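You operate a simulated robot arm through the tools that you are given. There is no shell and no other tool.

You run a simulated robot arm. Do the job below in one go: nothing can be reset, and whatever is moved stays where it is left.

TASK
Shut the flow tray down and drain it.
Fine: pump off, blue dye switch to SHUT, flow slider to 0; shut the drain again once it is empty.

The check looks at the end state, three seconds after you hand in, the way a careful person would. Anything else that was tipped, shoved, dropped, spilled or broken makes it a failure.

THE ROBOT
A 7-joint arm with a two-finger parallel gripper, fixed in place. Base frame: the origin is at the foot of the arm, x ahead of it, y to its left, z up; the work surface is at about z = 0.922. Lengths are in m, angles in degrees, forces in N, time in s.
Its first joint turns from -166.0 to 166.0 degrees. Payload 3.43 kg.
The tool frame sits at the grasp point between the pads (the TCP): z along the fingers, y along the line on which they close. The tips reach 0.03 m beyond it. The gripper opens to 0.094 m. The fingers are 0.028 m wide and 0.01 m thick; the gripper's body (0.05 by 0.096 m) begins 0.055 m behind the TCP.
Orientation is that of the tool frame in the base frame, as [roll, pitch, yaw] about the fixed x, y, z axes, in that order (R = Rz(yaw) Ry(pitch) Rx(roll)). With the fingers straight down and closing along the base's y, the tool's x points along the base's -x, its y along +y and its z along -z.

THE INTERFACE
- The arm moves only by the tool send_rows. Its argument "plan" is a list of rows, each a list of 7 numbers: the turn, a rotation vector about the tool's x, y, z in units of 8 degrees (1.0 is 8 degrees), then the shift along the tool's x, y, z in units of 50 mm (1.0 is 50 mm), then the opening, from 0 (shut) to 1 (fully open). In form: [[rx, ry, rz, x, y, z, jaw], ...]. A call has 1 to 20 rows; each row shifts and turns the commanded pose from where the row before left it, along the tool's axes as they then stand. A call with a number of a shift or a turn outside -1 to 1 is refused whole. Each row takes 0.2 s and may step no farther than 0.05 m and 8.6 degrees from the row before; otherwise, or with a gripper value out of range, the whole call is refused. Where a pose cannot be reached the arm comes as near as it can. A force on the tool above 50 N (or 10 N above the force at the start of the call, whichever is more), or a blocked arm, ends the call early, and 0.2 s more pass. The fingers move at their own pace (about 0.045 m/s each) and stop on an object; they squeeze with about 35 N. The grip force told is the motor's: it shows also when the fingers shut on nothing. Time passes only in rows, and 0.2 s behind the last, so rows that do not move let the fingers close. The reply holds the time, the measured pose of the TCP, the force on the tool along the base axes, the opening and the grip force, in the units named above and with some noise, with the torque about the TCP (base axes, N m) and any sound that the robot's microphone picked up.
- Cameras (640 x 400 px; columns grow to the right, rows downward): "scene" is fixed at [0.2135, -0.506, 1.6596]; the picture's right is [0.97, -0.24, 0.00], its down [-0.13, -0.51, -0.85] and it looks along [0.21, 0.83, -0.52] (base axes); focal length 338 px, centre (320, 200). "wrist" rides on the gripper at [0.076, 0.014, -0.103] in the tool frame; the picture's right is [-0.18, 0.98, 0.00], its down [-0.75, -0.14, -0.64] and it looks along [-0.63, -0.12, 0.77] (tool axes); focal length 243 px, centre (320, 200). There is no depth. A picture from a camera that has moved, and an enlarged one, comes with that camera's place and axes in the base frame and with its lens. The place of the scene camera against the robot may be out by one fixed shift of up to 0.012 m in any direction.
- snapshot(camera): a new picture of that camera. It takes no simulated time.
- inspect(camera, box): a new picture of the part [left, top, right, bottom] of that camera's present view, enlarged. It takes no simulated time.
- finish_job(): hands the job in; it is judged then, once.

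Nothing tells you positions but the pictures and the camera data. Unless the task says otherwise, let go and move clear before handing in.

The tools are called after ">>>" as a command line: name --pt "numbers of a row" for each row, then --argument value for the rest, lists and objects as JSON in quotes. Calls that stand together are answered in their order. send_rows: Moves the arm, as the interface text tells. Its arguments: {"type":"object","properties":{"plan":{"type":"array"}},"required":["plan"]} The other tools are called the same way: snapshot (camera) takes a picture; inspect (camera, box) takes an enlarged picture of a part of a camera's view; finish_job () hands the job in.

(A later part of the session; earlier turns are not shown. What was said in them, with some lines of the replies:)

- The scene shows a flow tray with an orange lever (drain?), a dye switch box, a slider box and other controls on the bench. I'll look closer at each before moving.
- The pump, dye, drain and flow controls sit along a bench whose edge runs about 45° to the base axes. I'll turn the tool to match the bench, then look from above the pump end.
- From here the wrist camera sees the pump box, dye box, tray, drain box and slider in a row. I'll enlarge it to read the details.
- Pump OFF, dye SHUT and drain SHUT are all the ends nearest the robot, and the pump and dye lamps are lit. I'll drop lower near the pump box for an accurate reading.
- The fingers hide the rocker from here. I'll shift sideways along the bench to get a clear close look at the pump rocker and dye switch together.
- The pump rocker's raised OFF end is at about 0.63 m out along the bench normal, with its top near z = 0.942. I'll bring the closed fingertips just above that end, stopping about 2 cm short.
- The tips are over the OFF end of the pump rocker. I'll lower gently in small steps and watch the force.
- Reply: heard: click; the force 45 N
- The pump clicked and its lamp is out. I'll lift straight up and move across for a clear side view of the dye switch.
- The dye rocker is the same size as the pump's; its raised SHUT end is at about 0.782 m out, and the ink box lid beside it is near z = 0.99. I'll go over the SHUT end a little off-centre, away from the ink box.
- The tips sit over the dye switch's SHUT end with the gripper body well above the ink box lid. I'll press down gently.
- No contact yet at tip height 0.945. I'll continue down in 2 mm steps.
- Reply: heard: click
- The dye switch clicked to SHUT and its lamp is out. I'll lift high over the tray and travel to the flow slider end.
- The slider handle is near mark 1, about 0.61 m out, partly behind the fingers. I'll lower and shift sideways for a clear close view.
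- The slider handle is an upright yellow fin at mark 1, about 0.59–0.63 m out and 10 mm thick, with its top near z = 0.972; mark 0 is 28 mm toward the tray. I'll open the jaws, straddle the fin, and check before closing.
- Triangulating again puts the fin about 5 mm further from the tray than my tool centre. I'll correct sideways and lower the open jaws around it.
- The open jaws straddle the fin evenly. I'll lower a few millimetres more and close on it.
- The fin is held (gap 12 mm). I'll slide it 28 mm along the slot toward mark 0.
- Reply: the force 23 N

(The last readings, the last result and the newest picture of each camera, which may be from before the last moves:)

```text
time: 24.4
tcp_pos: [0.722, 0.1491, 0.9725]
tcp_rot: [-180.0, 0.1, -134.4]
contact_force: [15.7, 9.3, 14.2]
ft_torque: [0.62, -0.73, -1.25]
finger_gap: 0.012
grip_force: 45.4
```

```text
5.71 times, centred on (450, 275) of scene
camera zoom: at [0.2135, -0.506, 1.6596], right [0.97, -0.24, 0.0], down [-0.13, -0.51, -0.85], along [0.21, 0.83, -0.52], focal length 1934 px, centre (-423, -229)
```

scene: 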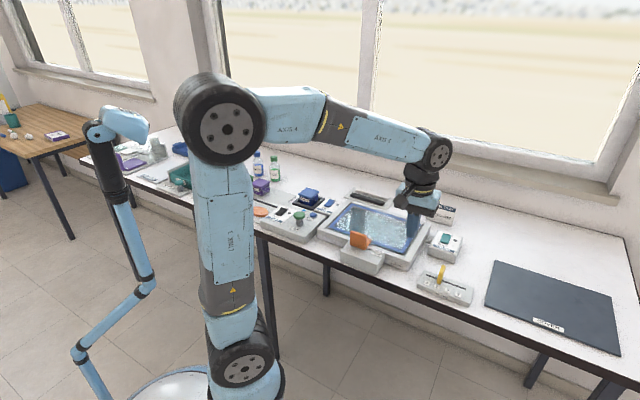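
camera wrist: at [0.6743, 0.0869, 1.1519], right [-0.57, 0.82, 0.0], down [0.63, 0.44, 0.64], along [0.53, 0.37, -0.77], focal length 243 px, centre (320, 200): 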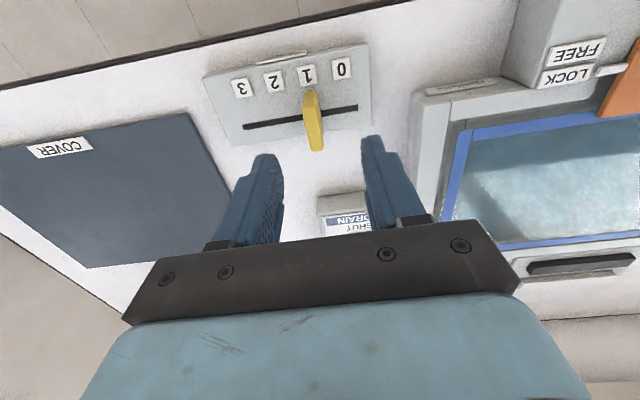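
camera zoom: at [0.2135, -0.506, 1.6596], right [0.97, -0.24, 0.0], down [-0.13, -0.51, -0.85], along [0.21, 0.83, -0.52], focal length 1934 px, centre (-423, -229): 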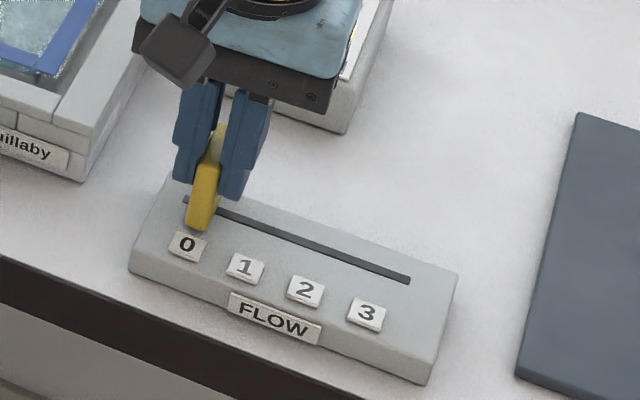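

The fin now lines up with mark 0 as it did with mark 1. I'll release, lift clear and check.

>>> send_rows --pt "0 0 0 0 0 0 0.35" --pt "0 0 0 0 0 0 0.35" --pt "0 0 0 0 0 0 0.35" --pt "0 0 0 0 0 -0.3 0.35" --pt "0 0 0 0 0 -0.8 0.35" --pt "0 0 0 0 0 -0.8 0.35" --pt "0 0 0 0.6 0 -0.4 0.35" --pt "0 0 0 0 0 0 0.35"

>>> snapshot --camera "wrist"

>>> inspect --camera "wrist" --box '[240, 60, 400, 160]'

>>> inspect --camera "scene" --box '[415, 240, 485, 310]'

```text
time: 26.2
tcp_pos: [0.7001, 0.1251, 1.0874]
tcp_rot: [-180.0, -0.1, -134.4]
contact_force: [-0.2, -0.7, 0.5]
ft_torque: [-0.01, -0.02, 0.0]
finger_gap: 0.033
grip_force: 0.1
```

```text
taken
camera wrist: at [0.6355, 0.0796, 1.1894], right [-0.57, 0.82, 0.0], down [0.63, 0.44, 0.64], along [0.53, 0.37, -0.77], focal length 243 px, centre (320, 200)
```

wrist: 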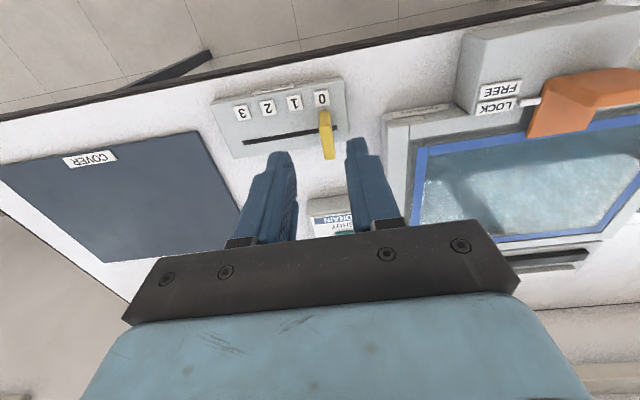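

```text
4.00 times, centred on (320, 110) of wrist
camera zoom: at [0.6355, 0.0796, 1.1894], right [-0.57, 0.82, 0.0], down [0.63, 0.44, 0.64], along [0.53, 0.37, -0.77], focal length 970 px, centre (320, 560)
```

zoom: 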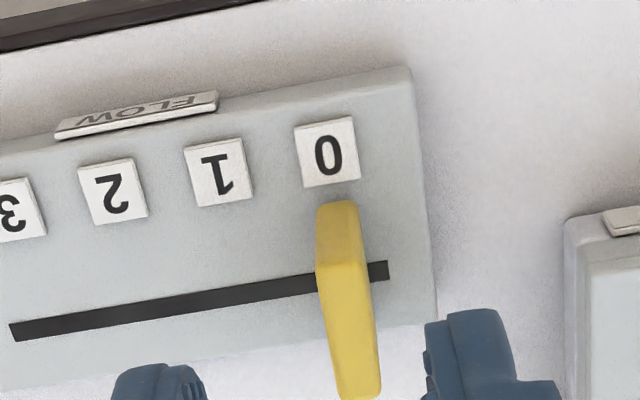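

```text
5.71 times, centred on (450, 275) of scene
camera zoom: at [0.2135, -0.506, 1.6596], right [0.97, -0.24, 0.0], down [-0.13, -0.51, -0.85], along [0.21, 0.83, -0.52], focal length 1934 px, centre (-423, -229)
```

zoom: 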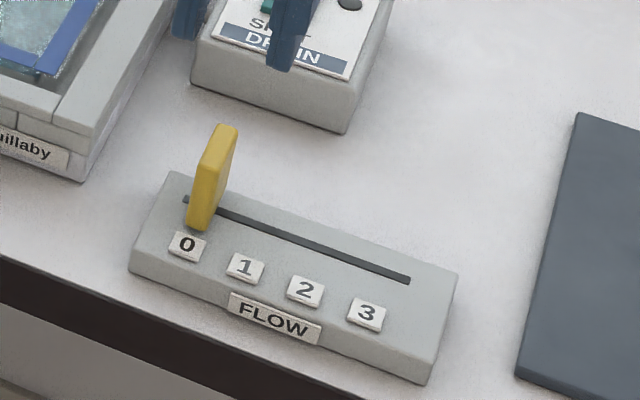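

The slider sits at mark 0 and the fingers are clear. Next I'll move for a side view of the drain switch, whose OPEN end is the far one.

>>> send_rows --pt "0 0 0 -0.56 -0.44 0 0" --pt "0 0 0 -0.56 -0.44 0 0" --pt "0 0 0 -0.56 -0.44 0 0" --pt "0 0 0 -0.56 -0.44 0 0" --pt "0 0 0 0 0 0 0" --pt "0 0 0 0 0 0 0"

>>> snapshot --camera "wrist"

>>> inspect --camera "wrist" --box '[340, 100, 500, 220]'

>>> snapshot --camera "scene"

```text
time: 27.6
tcp_pos: [0.8414, 0.142, 1.0864]
tcp_rot: [180.0, 0.0, -134.4]
contact_force: [-0.8, -0.1, -0.3]
ft_torque: [0.02, 0.03, 0.0]
finger_gap: 0.0002
grip_force: 32.7
```

```text
taken
camera wrist: at [0.7783, 0.0974, 1.1889], right [-0.57, 0.82, 0.0], down [0.63, 0.44, 0.64], along [0.53, 0.37, -0.77], focal length 243 px, centre (320, 200)
```

wrist: 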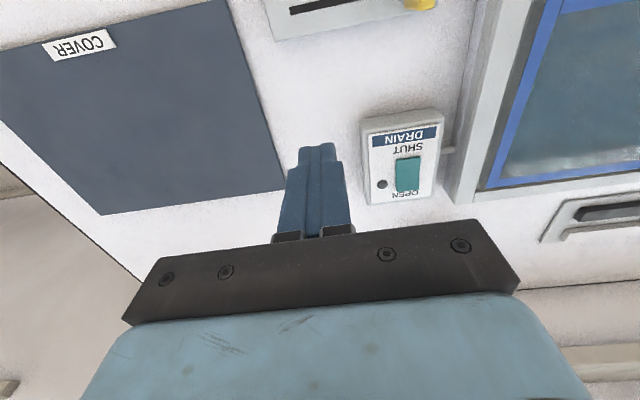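

```text
3.33 times, centred on (420, 160) of wrist
camera zoom: at [0.7783, 0.0974, 1.1889], right [-0.57, 0.82, 0.0], down [0.63, 0.44, 0.64], along [0.53, 0.37, -0.77], focal length 809 px, centre (-13, 333)
```

zoom: 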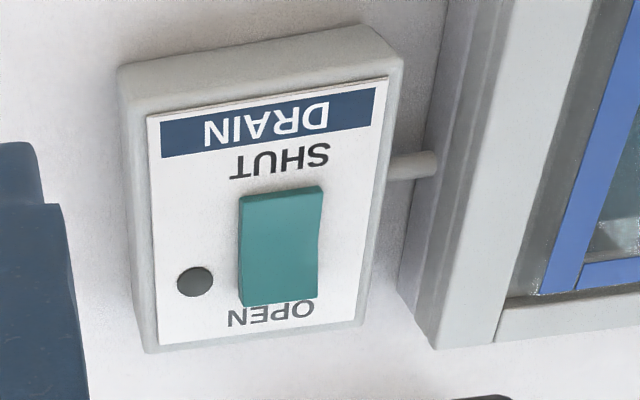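

```text
taken
```

scene: 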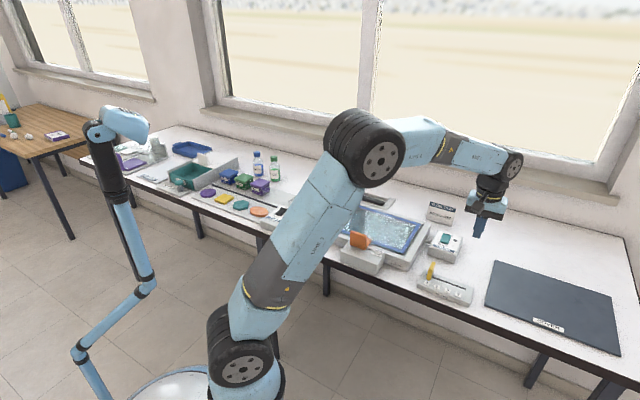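

The drain rocker spans about 0.773–0.816 m out, in its SHUT position with lamp dark. I'll bring the closed tips above its far (OPEN) end.

>>> send_rows --pt "0 0 0 -0.6225 0.442 0 0" --pt "0 0 0 -0.6225 0.442 0 0" --pt "0 0 0 -0.6225 0.442 0 0" --pt "0 0 0 -0.6225 0.442 0 0" --pt "0 0 0 0 0 0.7 0" --pt "0 0 0 0 0 0.7 0" --pt "0 0 0 0 0 0 0" --pt "0 0 0 0 0 0 0"

>>> inspect --camera "wrist" --box '[220, 90, 440, 240]'

>>> inspect --camera "scene" --box '[410, 200, 490, 270]'

```text
time: 29.4
tcp_pos: [0.8662, 0.2992, 1.0183]
tcp_rot: [180.0, 0.0, -134.4]
contact_force: [-0.9, 0.2, -0.2]
ft_torque: [-0.01, -0.01, -0.03]
finger_gap: 0.0001
grip_force: 33.0
```

```text
2.67 times, centred on (330, 165) of wrist
camera zoom: at [0.8023, 0.2532, 1.1199], right [-0.57, 0.82, 0.0], down [0.63, 0.44, 0.64], along [0.53, 0.37, -0.77], focal length 647 px, centre (293, 293)
```

zoom: 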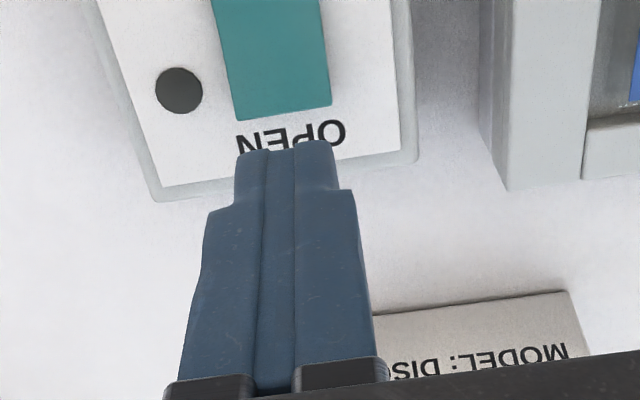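

```text
5.71 times, centred on (450, 235) of scene
camera zoom: at [0.2135, -0.506, 1.6596], right [0.97, -0.24, 0.0], down [-0.13, -0.51, -0.85], along [0.21, 0.83, -0.52], focal length 1934 px, centre (-423, 0)
```

zoom: 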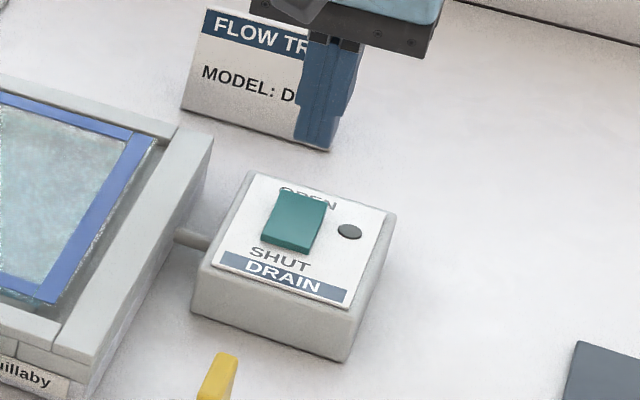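

The tips are about 3 mm past the rocker's OPEN edge. I'll nudge back slightly and lower in small steps.

>>> send_rows --pt "0 0 0 0.08 -0.04 0.4 0" --pt "0 0 0 0 0 0.08 0" --pt "0 0 0 0 0 0.06 0" --pt "0 0 0 0 0 0.04 0" --pt "0 0 0 0 0 0.04 0" --pt "0 0 0 0 0 0 0"

>>> inspect --camera "scene" --box '[410, 200, 490, 270]'

```text
time: 30.8
tcp_pos: [0.8633, 0.292, 0.9863]
tcp_rot: [180.0, -0.1, -134.4]
contact_force: [0.3, 0.4, 0.1]
ft_torque: [0.0, -0.02, 0.02]
finger_gap: 0.0
grip_force: 33.1
```

```text
5.71 times, centred on (450, 235) of scene
camera zoom: at [0.2135, -0.506, 1.6596], right [0.97, -0.24, 0.0], down [-0.13, -0.51, -0.85], along [0.21, 0.83, -0.52], focal length 1934 px, centre (-423, 0)
```

zoom: 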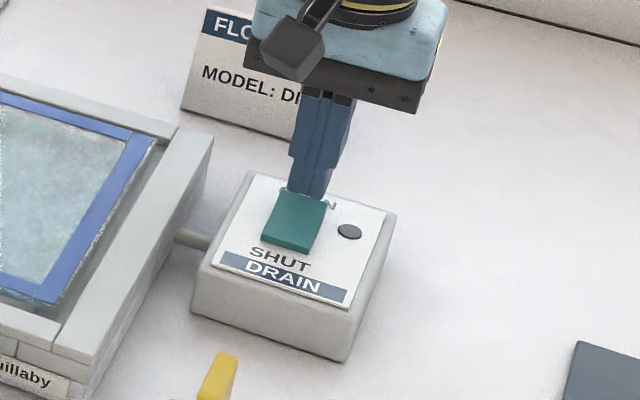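

>>> inspect --camera "wrist" --box '[220, 90, 440, 240]'

>>> inspect --camera "scene" --box '[435, 215, 467, 247]'

```text
2.67 times, centred on (330, 165) of wrist
camera zoom: at [0.8006, 0.2461, 1.0881], right [-0.57, 0.82, 0.0], down [0.63, 0.44, 0.64], along [0.53, 0.37, -0.77], focal length 647 px, centre (293, 293)
```

zoom: 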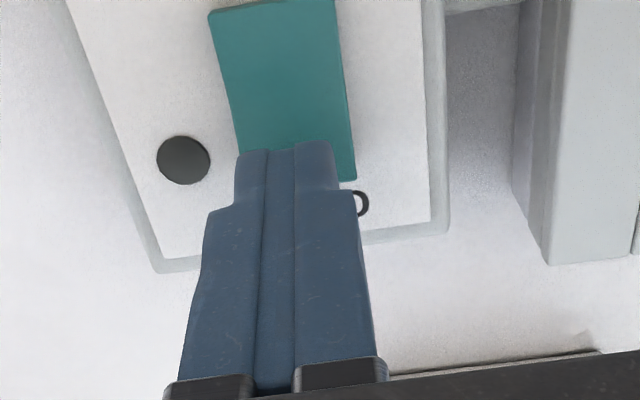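

```text
12.50 times, centred on (451, 231) of scene
camera zoom: at [0.2135, -0.506, 1.6596], right [0.97, -0.24, 0.0], down [-0.13, -0.51, -0.85], along [0.21, 0.83, -0.52], focal length 4230 px, centre (-1318, -188)
```

zoom: 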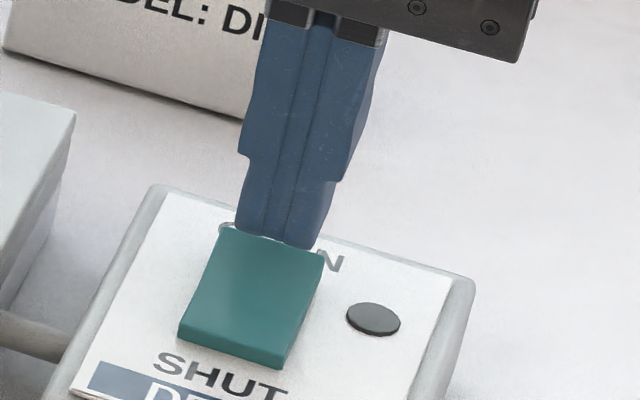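

The fingertips cover the outer part of the rocker's OPEN half with a few millimetres of gap left. I'll keep lowering in 2 mm steps.

>>> send_rows --pt "0 0 0 0 0 0.04 0" --pt "0 0 0 0 0 0.04 0" --pt "0 0 0 0 0 0.04 0" --pt "0 0 0 0 0 0 0"

>>> inspect --camera "scene" --box '[410, 200, 490, 270]'

```text
time: 31.8
tcp_pos: [0.8664, 0.2917, 0.9804]
tcp_rot: [-180.0, 0.0, -134.3]
contact_force: [-0.1, -0.4, -0.3]
ft_torque: [0.0, -0.02, 0.01]
finger_gap: 0.0
grip_force: 33.1
```

```text
5.71 times, centred on (450, 235) of scene
camera zoom: at [0.2135, -0.506, 1.6596], right [0.97, -0.24, 0.0], down [-0.13, -0.51, -0.85], along [0.21, 0.83, -0.52], focal length 1934 px, centre (-423, 0)
```

zoom: 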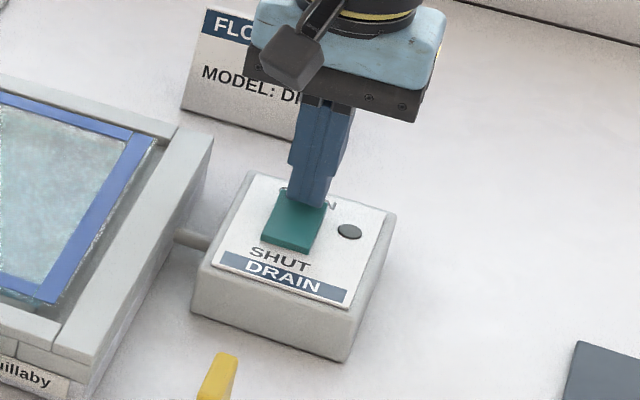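

Now the finger clearly overlaps the rocker top in the picture but hasn't touched yet. I'll continue down.

>>> send_rows --pt "0 0 0 0 0 0.04 0" --pt "0 0 0 0 0 0.04 0" --pt "0 0 0 0 0 0.04 0" --pt "0 0 0 0 0 0 0"

>>> inspect --camera "scene" --box '[410, 200, 490, 270]'

```text
time: 32.8
tcp_pos: [0.8646, 0.2928, 0.9763]
tcp_rot: [-180.0, 0.0, -134.4]
contact_force: [8.7, 0.7, 13.6]
ft_torque: [-0.13, -0.13, 0.07]
finger_gap: 0.0002
grip_force: 33.0
heard: click
```

```text
5.71 times, centred on (450, 235) of scene
camera zoom: at [0.2135, -0.506, 1.6596], right [0.97, -0.24, 0.0], down [-0.13, -0.51, -0.85], along [0.21, 0.83, -0.52], focal length 1934 px, centre (-423, 0)
```

zoom: 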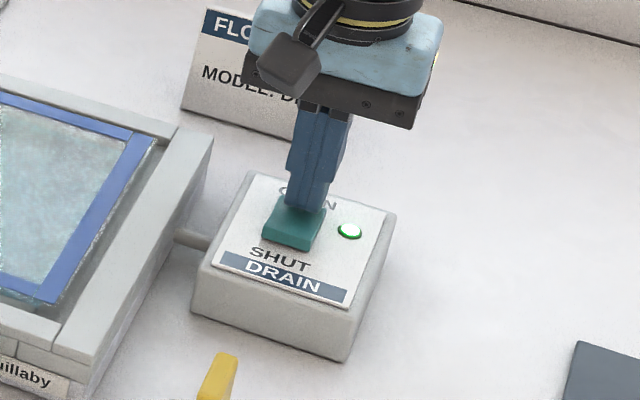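

The drain clicked open and its lamp is lit. I'll lift clear and watch the tray level.

>>> send_rows --pt "0 0 0 0 0 -0.5 0" --pt "0 0 0 0 0 -0.5 0" --pt "0 0 0 0 0 0 0" --pt "0 0 0 0 0 0 0" --pt "0 0 0 0 0 0 0" --pt "0 0 0 0 0 0 0"

>>> inspect --camera "scene" --box '[310, 180, 480, 290]'

>>> inspect --camera "scene" --box '[230, 150, 360, 250]'

```text
time: 34.2
tcp_pos: [0.8665, 0.2915, 1.0235]
tcp_rot: [-180.0, -0.1, -134.4]
contact_force: [-0.6, 0.3, -0.4]
ft_torque: [-0.01, -0.04, 0.01]
finger_gap: 0.0
grip_force: 32.8
```

```text
3.64 times, centred on (395, 235) of scene
camera zoom: at [0.2135, -0.506, 1.6596], right [0.97, -0.24, 0.0], down [-0.13, -0.51, -0.85], along [0.21, 0.83, -0.52], focal length 1231 px, centre (47, 73)
```

zoom: 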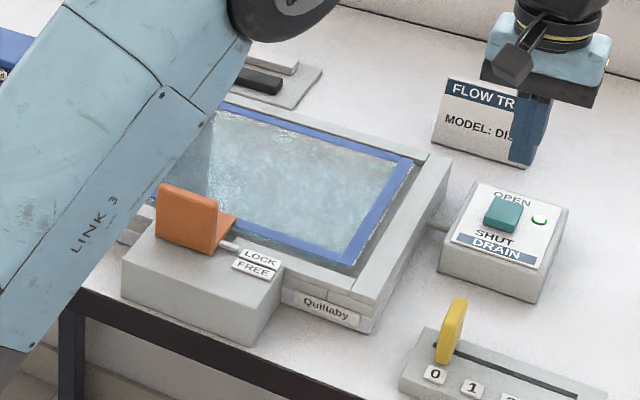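

```text
4.00 times, centred on (295, 200) of scene
camera zoom: at [0.2135, -0.506, 1.6596], right [0.97, -0.24, 0.0], down [-0.13, -0.51, -0.85], along [0.21, 0.83, -0.52], focal length 1354 px, centre (420, 200)
```

zoom: 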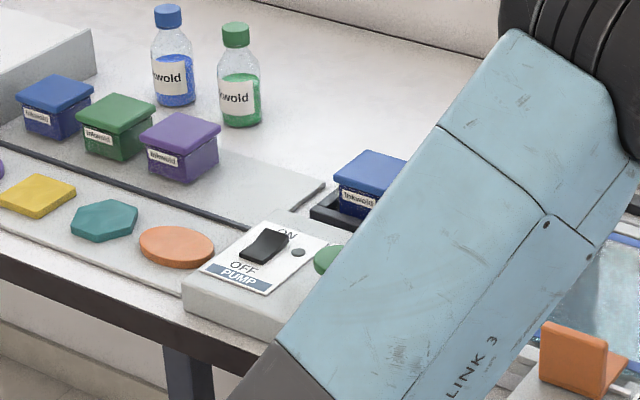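

The pump lamp stays dark. I'll wait with the drain open and compare the tray.

>>> send_rows --pt "0 0 0 0 0 0 0" --pt "0 0 0 0 0 0 0" --pt "0 0 0 0 0 0 0" --pt "0 0 0 0 0 0 0" --pt "0 0 0 0 0 0 0" --pt "0 0 0 0 0 0 0" --pt "0 0 0 0 0 0 0" --pt "0 0 0 0 0 0 0" --pt "0 0 0 0 0 0 0" --pt "0 0 0 0 0 0 0" --pt "0 0 0 0 0 0 0" --pt "0 0 0 0 0 0 0" --pt "0 0 0 0 0 0 0" --pt "0 0 0 0 0 0 0" --pt "0 0 0 0 0 0 0" --pt "0 0 0 0 0 0 0" --pt "0 0 0 0 0 0 0" --pt "0 0 0 0 0 0 0" --pt "0 0 0 0 0 0 0" --pt "0 0 0 0 0 0 0"

>>> inspect --camera "scene" --box '[340, 190, 450, 275]'

>>> snapshot --camera "wrist"

```text
time: 38.4
tcp_pos: [0.867, 0.293, 1.0231]
tcp_rot: [179.9, -0.1, -134.3]
contact_force: [0.6, 0.5, -0.4]
ft_torque: [-0.03, 0.01, 0.01]
finger_gap: 0.0
grip_force: 33.2
```

```text
4.71 times, centred on (395, 232) of scene
camera zoom: at [0.2135, -0.506, 1.6596], right [0.97, -0.24, 0.0], down [-0.13, -0.51, -0.85], along [0.21, 0.83, -0.52], focal length 1593 px, centre (-33, 47)
```

zoom: 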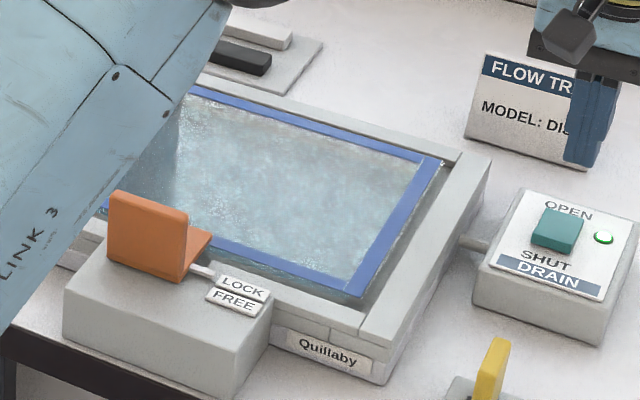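

```text
taken
camera wrist: at [0.8024, 0.2474, 1.1251], right [-0.57, 0.82, 0.0], down [0.63, 0.44, 0.64], along [0.53, 0.37, -0.77], focal length 243 px, centre (320, 200)
```

wrist: 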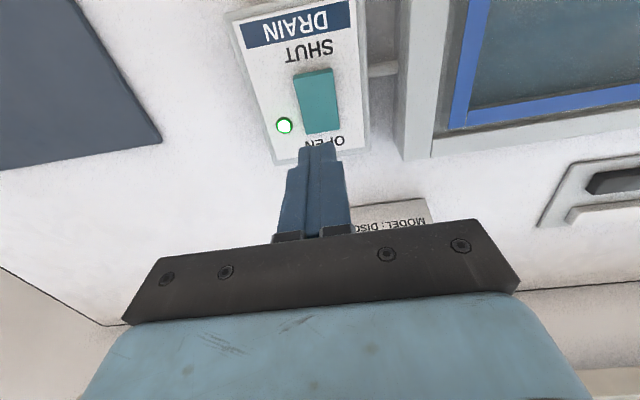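

The level change isn't obvious from here. I'll rise and back off to view the tray with the wrist camera while it drains.

>>> send_rows --pt "0 0 0 0 0 -0.85 0" --pt "0 0 0 0 0 -0.85 0" --pt "0 0 0 0 0 -0.85 0" --pt "0 0 0 0.83 0.286 0 0" --pt "0 0 0 0.83 0.286 0 0" --pt "0 0 0 0.83 0.286 0 0" --pt "0 0 0 0.83 0.286 0 0" --pt "0 0 0 0.83 0.286 0 0" --pt "0 0 0 0.83 0.286 0 0" --pt "0 0 0 0.83 0.286 0 0" --pt "0 0 0 0 0 0 0" --pt "0 0 0 0 0 0 0"

>>> snapshot --camera "wrist"

>>> inspect --camera "wrist" --box '[340, 60, 600, 260]'

>>> inspect --camera "scene" --box '[310, 180, 480, 290]'

```text
time: 41.0
tcp_pos: [0.5902, 0.1529, 1.1568]
tcp_rot: [180.0, 0.1, -134.4]
contact_force: [0.0, -0.3, 0.4]
ft_torque: [0.02, 0.01, -0.01]
finger_gap: 0.0
grip_force: 33.1
```

```text
taken
camera wrist: at [0.5255, 0.1081, 1.2573], right [-0.57, 0.82, 0.0], down [0.63, 0.44, 0.64], along [0.53, 0.37, -0.77], focal length 243 px, centre (320, 200)
```

wrist: 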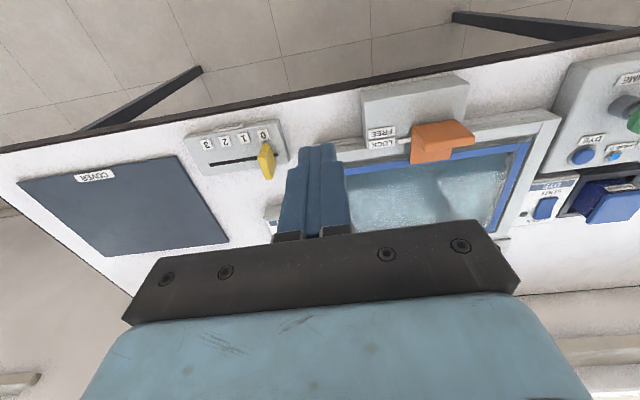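

```text
2.00 times, centred on (470, 160) of wrist
camera zoom: at [0.5255, 0.1081, 1.2573], right [-0.57, 0.82, 0.0], down [0.63, 0.44, 0.64], along [0.53, 0.37, -0.77], focal length 485 px, centre (20, 280)
```

zoom: 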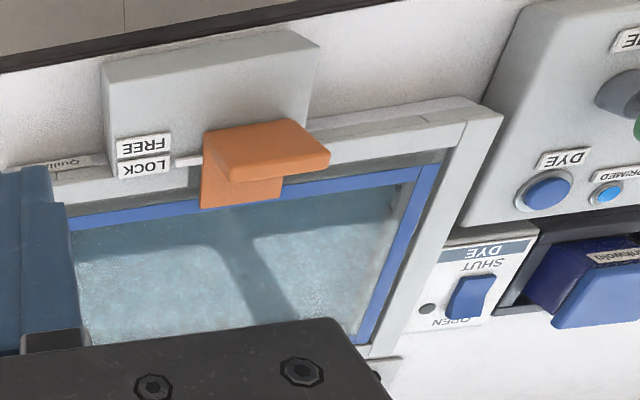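

```text
3.64 times, centred on (395, 235) of scene
camera zoom: at [0.2135, -0.506, 1.6596], right [0.97, -0.24, 0.0], down [-0.13, -0.51, -0.85], along [0.21, 0.83, -0.52], focal length 1231 px, centre (47, 73)
```

zoom: 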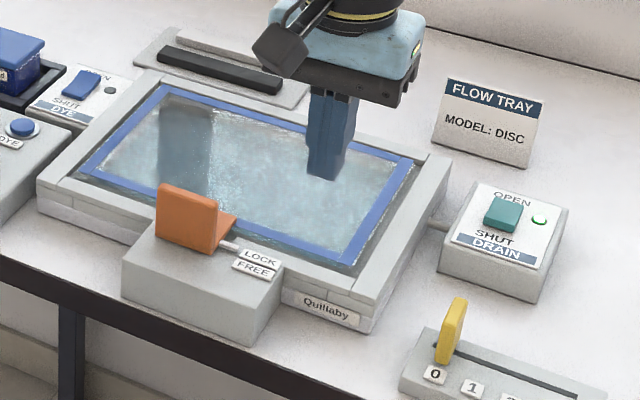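

The dye lamp is out, the drain lamp lit. I'll examine the waterline closely, then wait and compare.

>>> inspect --camera "scene" --box '[390, 215, 440, 265]'

>>> inspect --camera "scene" --box '[325, 200, 375, 240]'

```text
8.00 times, centred on (415, 240) of scene
camera zoom: at [0.2135, -0.506, 1.6596], right [0.97, -0.24, 0.0], down [-0.13, -0.51, -0.85], along [0.21, 0.83, -0.52], focal length 2708 px, centre (-440, -120)
```

zoom: 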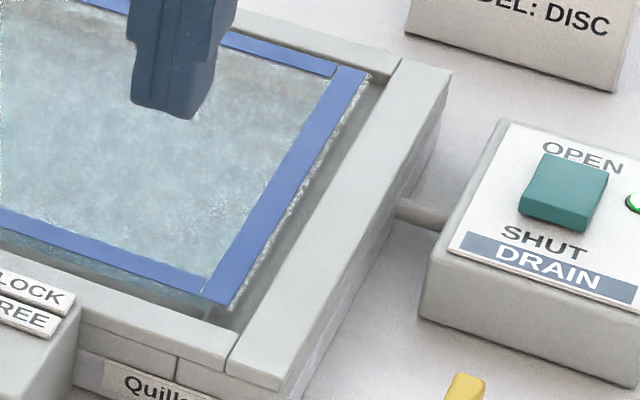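

```text
10.00 times, centred on (350, 220) of scene
camera zoom: at [0.2135, -0.506, 1.6596], right [0.97, -0.24, 0.0], down [-0.13, -0.51, -0.85], along [0.21, 0.83, -0.52], focal length 3384 px, centre (20, 0)
```

zoom: 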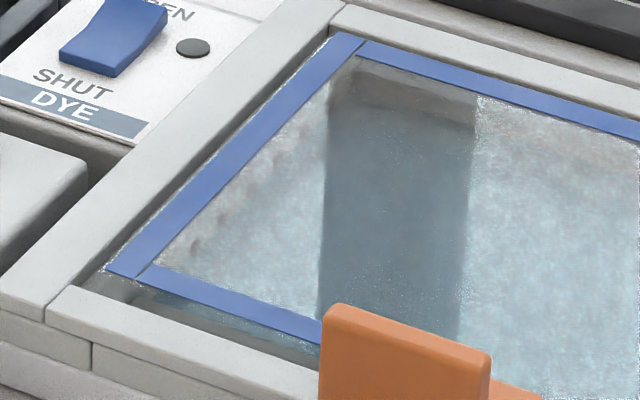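

The blue band is the frame of a glass plate lying in the tray, with the water beneath it. I'll wait longer and compare the same views.

>>> send_rows --pt "0 0 0 0 0 0 0" --pt "0 0 0 0 0 0 0" --pt "0 0 0 0 0 0 0" --pt "0 0 0 0 0 0 0" --pt "0 0 0 0 0 0 0" --pt "0 0 0 0 0 0 0" --pt "0 0 0 0 0 0 0" --pt "0 0 0 0 0 0 0" --pt "0 0 0 0 0 0 0" --pt "0 0 0 0 0 0 0" --pt "0 0 0 0 0 0 0" --pt "0 0 0 0 0 0 0" --pt "0 0 0 0 0 0 0" --pt "0 0 0 0 0 0 0" --pt "0 0 0 0 0 0 0" --pt "0 0 0 0 0 0 0" --pt "0 0 0 0 0 0 0" --pt "0 0 0 0 0 0 0" --pt "0 0 0 0 0 0 0" --pt "0 0 0 0 0 0 0"

>>> send_rows --pt "0 0 0 0 0 0 0" --pt "0 0 0 0 0 0 0" --pt "0 0 0 0 0 0 0" --pt "0 0 0 0 0 0 0" --pt "0 0 0 0 0 0 0" --pt "0 0 0 0 0 0 0" --pt "0 0 0 0 0 0 0" --pt "0 0 0 0 0 0 0" --pt "0 0 0 0 0 0 0" --pt "0 0 0 0 0 0 0" --pt "0 0 0 0 0 0 0" --pt "0 0 0 0 0 0 0" --pt "0 0 0 0 0 0 0" --pt "0 0 0 0 0 0 0" --pt "0 0 0 0 0 0 0" --pt "0 0 0 0 0 0 0" --pt "0 0 0 0 0 0 0" --pt "0 0 0 0 0 0 0" --pt "0 0 0 0 0 0 0" --pt "0 0 0 0 0 0 0"

>>> inspect --camera "scene" --box '[390, 215, 440, 265]'

>>> inspect --camera "scene" --box '[325, 200, 375, 240]'

>>> inspect --camera "wrist" --box '[340, 60, 600, 260]'

```text
time: 45.2
tcp_pos: [0.5887, 0.153, 1.1563]
tcp_rot: [-180.0, 0.0, -134.5]
contact_force: [0.7, -0.2, 0.3]
ft_torque: [-0.04, -0.01, -0.03]
finger_gap: 0.0
grip_force: 32.8
```

```text
time: 49.4
tcp_pos: [0.5889, 0.153, 1.1552]
tcp_rot: [180.0, 0.0, -134.4]
contact_force: [0.5, -0.9, 0.6]
ft_torque: [0.02, 0.01, 0.01]
finger_gap: 0.0003
grip_force: 32.9
```

```text
8.00 times, centred on (415, 240) of scene
camera zoom: at [0.2135, -0.506, 1.6596], right [0.97, -0.24, 0.0], down [-0.13, -0.51, -0.85], along [0.21, 0.83, -0.52], focal length 2708 px, centre (-440, -120)
```

zoom: 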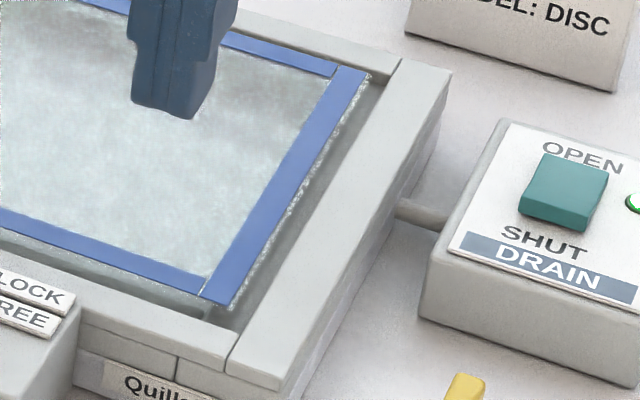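

```text
10.00 times, centred on (350, 220) of scene
camera zoom: at [0.2135, -0.506, 1.6596], right [0.97, -0.24, 0.0], down [-0.13, -0.51, -0.85], along [0.21, 0.83, -0.52], focal length 3384 px, centre (20, 0)
```

zoom: 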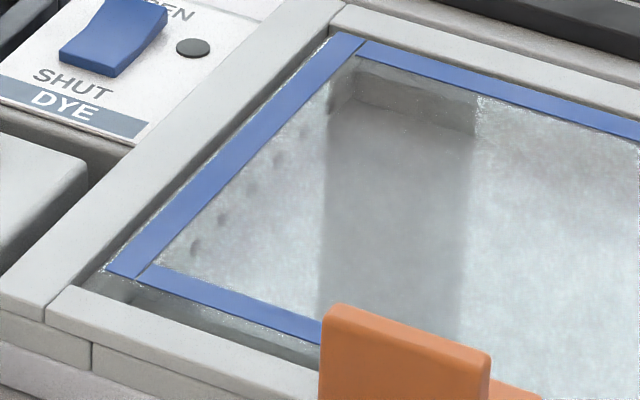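

```text
2.00 times, centred on (470, 160) of wrist
camera zoom: at [0.5258, 0.1082, 1.2573], right [-0.57, 0.82, 0.0], down [0.63, 0.44, 0.64], along [0.53, 0.37, -0.77], focal length 485 px, centre (20, 280)
```

zoom: 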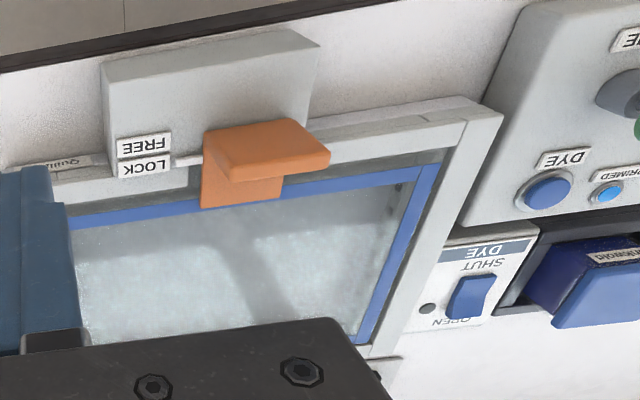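

The blue tint of the water is gone from the tray, so it is nearly or fully empty. I'll wait more and compare to make sure it stops changing.

>>> send_rows --pt "0 0 0 0 0 0 0" --pt "0 0 0 0 0 0 0" --pt "0 0 0 0 0 0 0" --pt "0 0 0 0 0 0 0" --pt "0 0 0 0 0 0 0" --pt "0 0 0 0 0 0 0" --pt "0 0 0 0 0 0 0" --pt "0 0 0 0 0 0 0" --pt "0 0 0 0 0 0 0" --pt "0 0 0 0 0 0 0" --pt "0 0 0 0 0 0 0" --pt "0 0 0 0 0 0 0" --pt "0 0 0 0 0 0 0" --pt "0 0 0 0 0 0 0" --pt "0 0 0 0 0 0 0" --pt "0 0 0 0 0 0 0" --pt "0 0 0 0 0 0 0" --pt "0 0 0 0 0 0 0" --pt "0 0 0 0 0 0 0" --pt "0 0 0 0 0 0 0"

>>> send_rows --pt "0 0 0 0 0 0 0" --pt "0 0 0 0 0 0 0" --pt "0 0 0 0 0 0 0" --pt "0 0 0 0 0 0 0" --pt "0 0 0 0 0 0 0" --pt "0 0 0 0 0 0 0" --pt "0 0 0 0 0 0 0" --pt "0 0 0 0 0 0 0" --pt "0 0 0 0 0 0 0" --pt "0 0 0 0 0 0 0" --pt "0 0 0 0 0 0 0" --pt "0 0 0 0 0 0 0" --pt "0 0 0 0 0 0 0" --pt "0 0 0 0 0 0 0" --pt "0 0 0 0 0 0 0" --pt "0 0 0 0 0 0 0" --pt "0 0 0 0 0 0 0" --pt "0 0 0 0 0 0 0" --pt "0 0 0 0 0 0 0" --pt "0 0 0 0 0 0 0"

>>> inspect --camera "scene" --box '[390, 215, 440, 265]'

>>> inspect --camera "scene" --box '[325, 200, 375, 240]'

>>> inspect --camera "wrist" --box '[340, 60, 600, 260]'

```text
time: 53.6
tcp_pos: [0.5892, 0.1538, 1.1564]
tcp_rot: [-180.0, -0.1, -134.4]
contact_force: [0.1, -0.5, 0.4]
ft_torque: [0.03, 0.0, 0.01]
finger_gap: 0.0
grip_force: 32.6
```

```text
time: 57.8
tcp_pos: [0.5898, 0.153, 1.1554]
tcp_rot: [179.9, -0.1, -134.3]
contact_force: [-0.3, 1.1, -0.8]
ft_torque: [-0.02, -0.01, -0.02]
finger_gap: 0.0
grip_force: 33.0
```

```text
8.00 times, centred on (415, 240) of scene
camera zoom: at [0.2135, -0.506, 1.6596], right [0.97, -0.24, 0.0], down [-0.13, -0.51, -0.85], along [0.21, 0.83, -0.52], focal length 2708 px, centre (-440, -120)
```

zoom: 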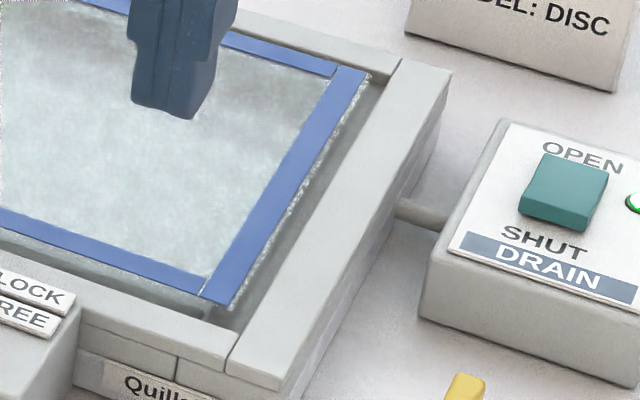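

```text
10.00 times, centred on (350, 220) of scene
camera zoom: at [0.2135, -0.506, 1.6596], right [0.97, -0.24, 0.0], down [-0.13, -0.51, -0.85], along [0.21, 0.83, -0.52], focal length 3384 px, centre (20, 0)
```

zoom: 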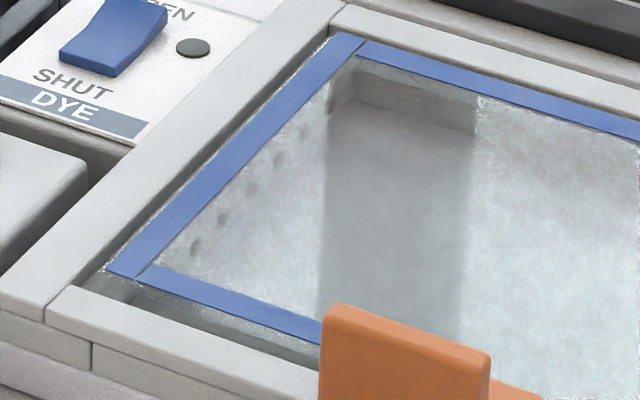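

```text
2.00 times, centred on (470, 160) of wrist
camera zoom: at [0.5258, 0.1082, 1.2573], right [-0.57, 0.82, 0.0], down [0.63, 0.44, 0.64], along [0.53, 0.37, -0.77], focal length 485 px, centre (20, 280)
```

zoom: 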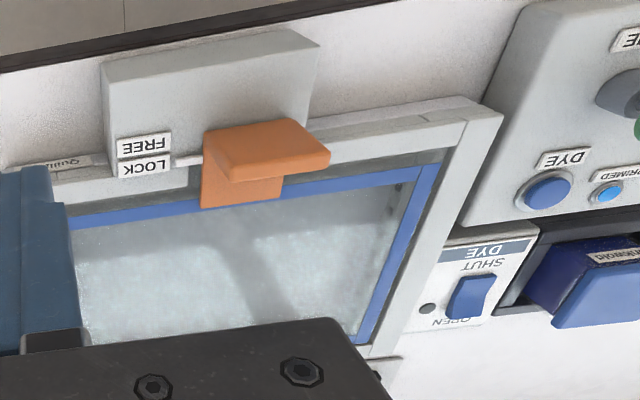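

Nothing has changed over the last 8 s, so the tray is empty. I'll go back to the drain switch, now above its near (SHUT) end.

>>> send_rows --pt "0 0 0 -0.844 -0.327 0 0" --pt "0 0 0 -0.844 -0.327 0 0" --pt "0 0 0 -0.844 -0.327 0 0" --pt "0 0 0 -0.844 -0.327 0 0" --pt "0 0 0 -0.844 -0.327 0 0" --pt "0 0 0 -0.844 -0.327 0 0" --pt "0 0 0 0 0 0.9 0" --pt "0 0 0 0 0 0.9 0" --pt "0 0 0 0 0 0.9 0" --pt "0 0 0 0 0 0 0" --pt "0 0 0 0 0 0 0"

>>> inspect --camera "wrist" --box '[220, 70, 440, 220]'

>>> inspect --camera "scene" --box '[410, 200, 490, 270]'

```text
time: 60.2
tcp_pos: [0.8362, 0.2686, 1.014]
tcp_rot: [180.0, -0.1, -134.4]
contact_force: [0.3, -0.1, -0.2]
ft_torque: [0.01, 0.03, -0.06]
finger_gap: 0.0
grip_force: 33.1
```

```text
2.67 times, centred on (330, 145) of wrist
camera zoom: at [0.7729, 0.2231, 1.1165], right [-0.57, 0.82, 0.0], down [0.63, 0.44, 0.64], along [0.53, 0.37, -0.77], focal length 647 px, centre (293, 347)
```

zoom: 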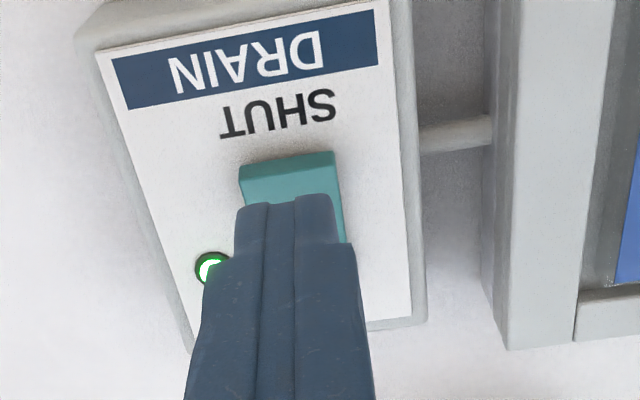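

```text
5.71 times, centred on (450, 235) of scene
camera zoom: at [0.2135, -0.506, 1.6596], right [0.97, -0.24, 0.0], down [-0.13, -0.51, -0.85], along [0.21, 0.83, -0.52], focal length 1934 px, centre (-423, 0)
```

zoom: 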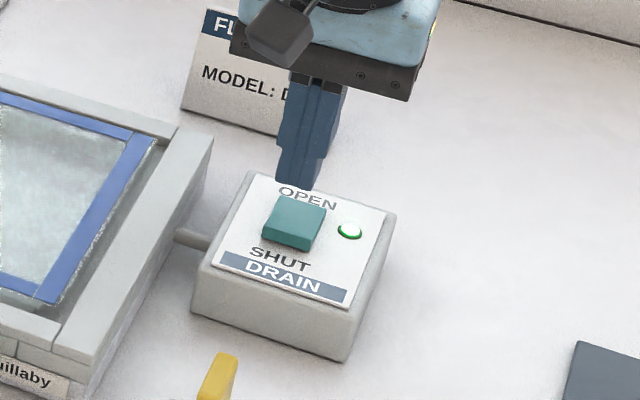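

The tips are centred over the raised SHUT edge of the drain rocker. I'll lower and press.

>>> send_rows --pt "0 0 0 0.02 0 0.46 0" --pt "0 0 0 0 0 0.08 0" --pt "0 0 0 0 0 0.06 0" --pt "0 0 0 0 0 0.04 0" --pt "0 0 0 0 0 0.04 0" --pt "0 0 0 0 0 0.04 0" --pt "0 0 0 0 0 0 0"

>>> inspect --camera "scene" --box '[410, 200, 490, 270]'

```text
time: 61.8
tcp_pos: [0.8368, 0.2672, 0.9802]
tcp_rot: [-180.0, 0.0, -134.5]
contact_force: [0.1, 0.5, -0.4]
ft_torque: [0.01, -0.01, 0.02]
finger_gap: 0.0
grip_force: 33.0
```

```text
5.71 times, centred on (450, 235) of scene
camera zoom: at [0.2135, -0.506, 1.6596], right [0.97, -0.24, 0.0], down [-0.13, -0.51, -0.85], along [0.21, 0.83, -0.52], focal length 1934 px, centre (-423, 0)
```

zoom: 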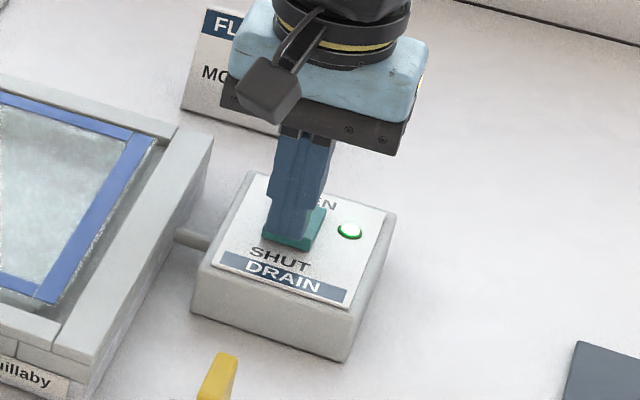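

Not in contact yet; the tips are just above the SHUT edge. A few more small steps.

>>> send_rows --pt "0 0 0 0 0 0.04 0" --pt "0 0 0 0 0 0.04 0" --pt "0 0 0 0 0 0.04 0" --pt "0 0 0 0 0 0 0"

>>> inspect --camera "scene" --box '[410, 200, 490, 270]'

```text
time: 62.8
tcp_pos: [0.8353, 0.2674, 0.9751]
tcp_rot: [-180.0, 0.1, -134.4]
contact_force: [-1.0, -0.3, 1.4]
ft_torque: [-0.01, 0.01, 0.0]
finger_gap: 0.0
grip_force: 33.0
heard: click
```

```text
5.71 times, centred on (450, 235) of scene
camera zoom: at [0.2135, -0.506, 1.6596], right [0.97, -0.24, 0.0], down [-0.13, -0.51, -0.85], along [0.21, 0.83, -0.52], focal length 1934 px, centre (-423, 0)
```

zoom: 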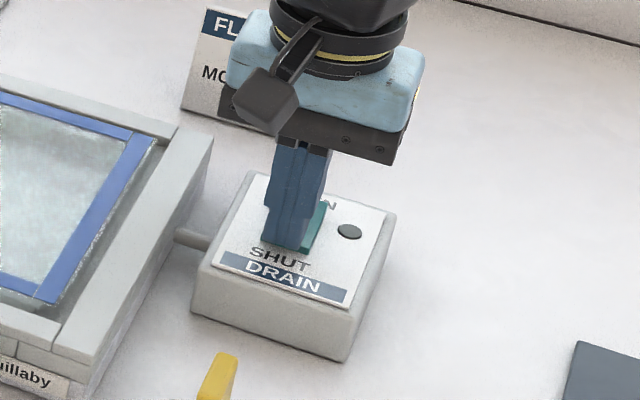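

The drain clicked shut and its lamp is out. I'll lift away and check every control once more.

>>> send_rows --pt "0 0 0 0 0 -0.5 0" --pt "0 0 0 0 0 -0.9 0" --pt "0 0 0 0 0 -0.9 0" --pt "0 0 0 0 0 -0.9 0" --pt "0 0 0 0 0 -0.9 0" --pt "0 0 0 0.8 0.45 0 0" --pt "0 0 0 0.8 0.45 0 0" --pt "0 0 0 0.8 0.45 0 0" --pt "0 0 0 0.8 0.45 0 0" --pt "0 0 0 0.8 0.45 0 0" --pt "0 0 0 0.8 0.45 0 0" --pt "0 0 0 0 0.8 0 0" --pt "0 0 0 0 0.8 0 0" --pt "0 0 0 0 0 0 0" --pt "0 0 0 0 0 0 0"

>>> snapshot --camera "scene"

>>> snapshot --camera "wrist"

>>> inspect --camera "scene" --box '[310, 180, 480, 310]'

>>> inspect --camera "scene" --box '[240, 160, 360, 250]'

```text
time: 66.0
tcp_pos: [0.5115, 0.2455, 1.1789]
tcp_rot: [179.9, 0.0, -134.5]
contact_force: [0.4, 0.4, 0.2]
ft_torque: [0.01, -0.02, 0.0]
finger_gap: 0.0
grip_force: 33.0
```

```text
taken
```

scene: 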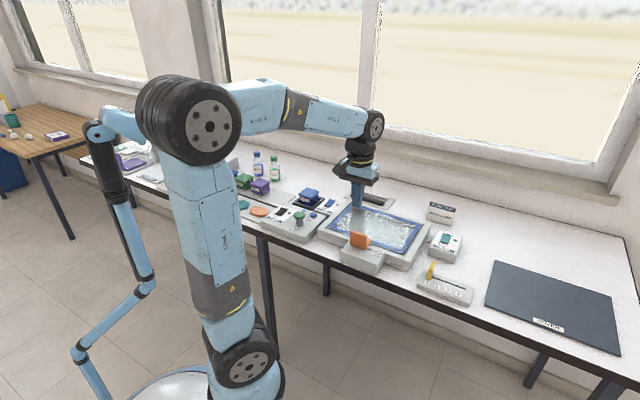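

```text
taken
camera wrist: at [0.4472, 0.2006, 1.2799], right [-0.57, 0.82, 0.0], down [0.63, 0.44, 0.64], along [0.53, 0.37, -0.77], focal length 243 px, centre (320, 200)
```

wrist: 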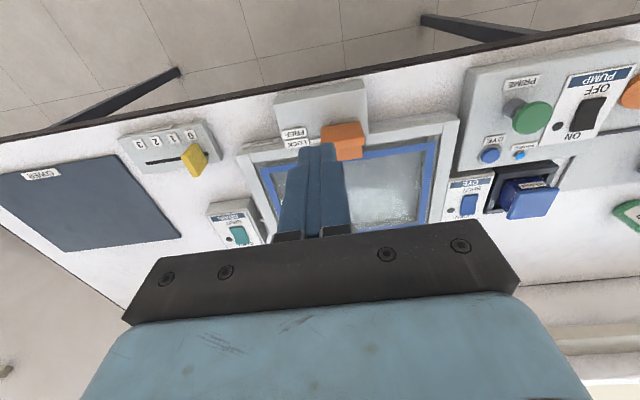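

```text
3.08 times, centred on (395, 245) of scene
camera zoom: at [0.2135, -0.506, 1.6596], right [0.97, -0.24, 0.0], down [-0.13, -0.51, -0.85], along [0.21, 0.83, -0.52], focal length 1041 px, centre (89, 62)
```

zoom: 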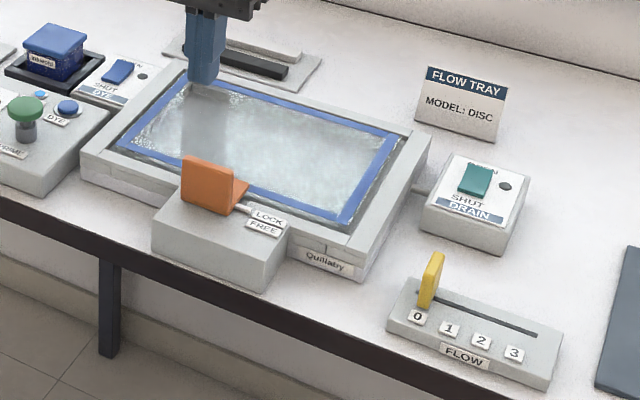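

```text
4.44 times, centred on (300, 205) of scene
camera zoom: at [0.2135, -0.506, 1.6596], right [0.97, -0.24, 0.0], down [-0.13, -0.51, -0.85], along [0.21, 0.83, -0.52], focal length 1504 px, centre (409, 178)
```

zoom: 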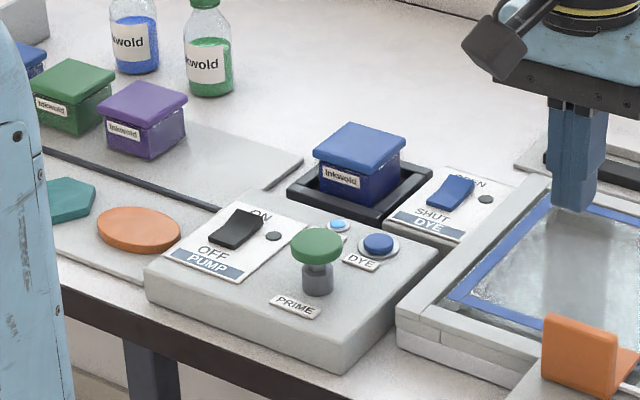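

Pump, dye and drain lamps are all dark, the slider is at 0, and nothing else looks moved. I'll take one last close look inside the tray for leftover water.

>>> inspect --camera "wrist" --box '[340, 110, 480, 240]'

>>> inspect --camera "scene" --box '[325, 195, 435, 275]'

>>> inspect --camera "wrist" --box '[110, 110, 290, 250]'

```text
3.08 times, centred on (410, 175) of wrist
camera zoom: at [0.4472, 0.2006, 1.2799], right [-0.57, 0.82, 0.0], down [0.63, 0.44, 0.64], along [0.53, 0.37, -0.77], focal length 746 px, centre (43, 277)
```

zoom: 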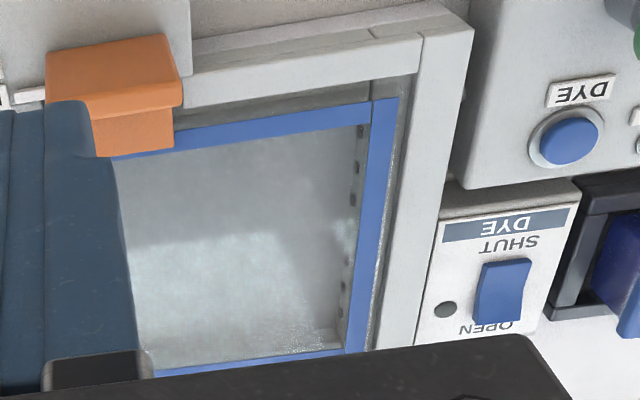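

```text
5.00 times, centred on (380, 235) of scene
camera zoom: at [0.2135, -0.506, 1.6596], right [0.97, -0.24, 0.0], down [-0.13, -0.51, -0.85], along [0.21, 0.83, -0.52], focal length 1692 px, centre (20, 25)
```

zoom: 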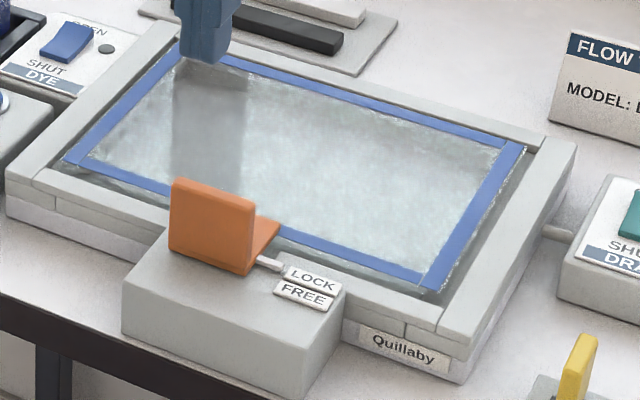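

```text
2.86 times, centred on (200, 180) of wrist
camera zoom: at [0.4472, 0.2006, 1.2799], right [-0.57, 0.82, 0.0], down [0.63, 0.44, 0.64], along [0.53, 0.37, -0.77], focal length 693 px, centre (663, 257)
```

zoom: 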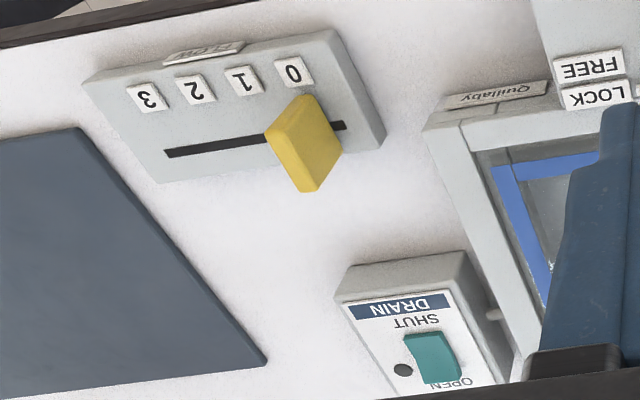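

The tray looks dry: its inlet holes and floor are visible with no blue tint. Pump is OFF, dye SHUT, flow at 0 and drain SHUT, and the arm is well clear, so I'm handing in.

>>> finish_job

```text
The job is handed in.
```

The flow tray is shut down and drained, and I've handed the job in.

- **Pump:** off. It clicked and its lamp is dark.
- **Blue dye switch:** on SHUT. It clicked and its lamp is dark.
- **Flow slider:** moved from 1 to 0. It sits within about 1–2 mm of the centre of the 0 label.
- **Drain:** I opened it and waited until the tray looked empty. The blue tint was gone, the inlet holes were showing, and nothing changed over the last 8 seconds. I then shut the drain; it clicked and its lamp is dark.

I saw nothing else on the bench moved or spilled. The arm is stopped well above the tray, clear of everything.
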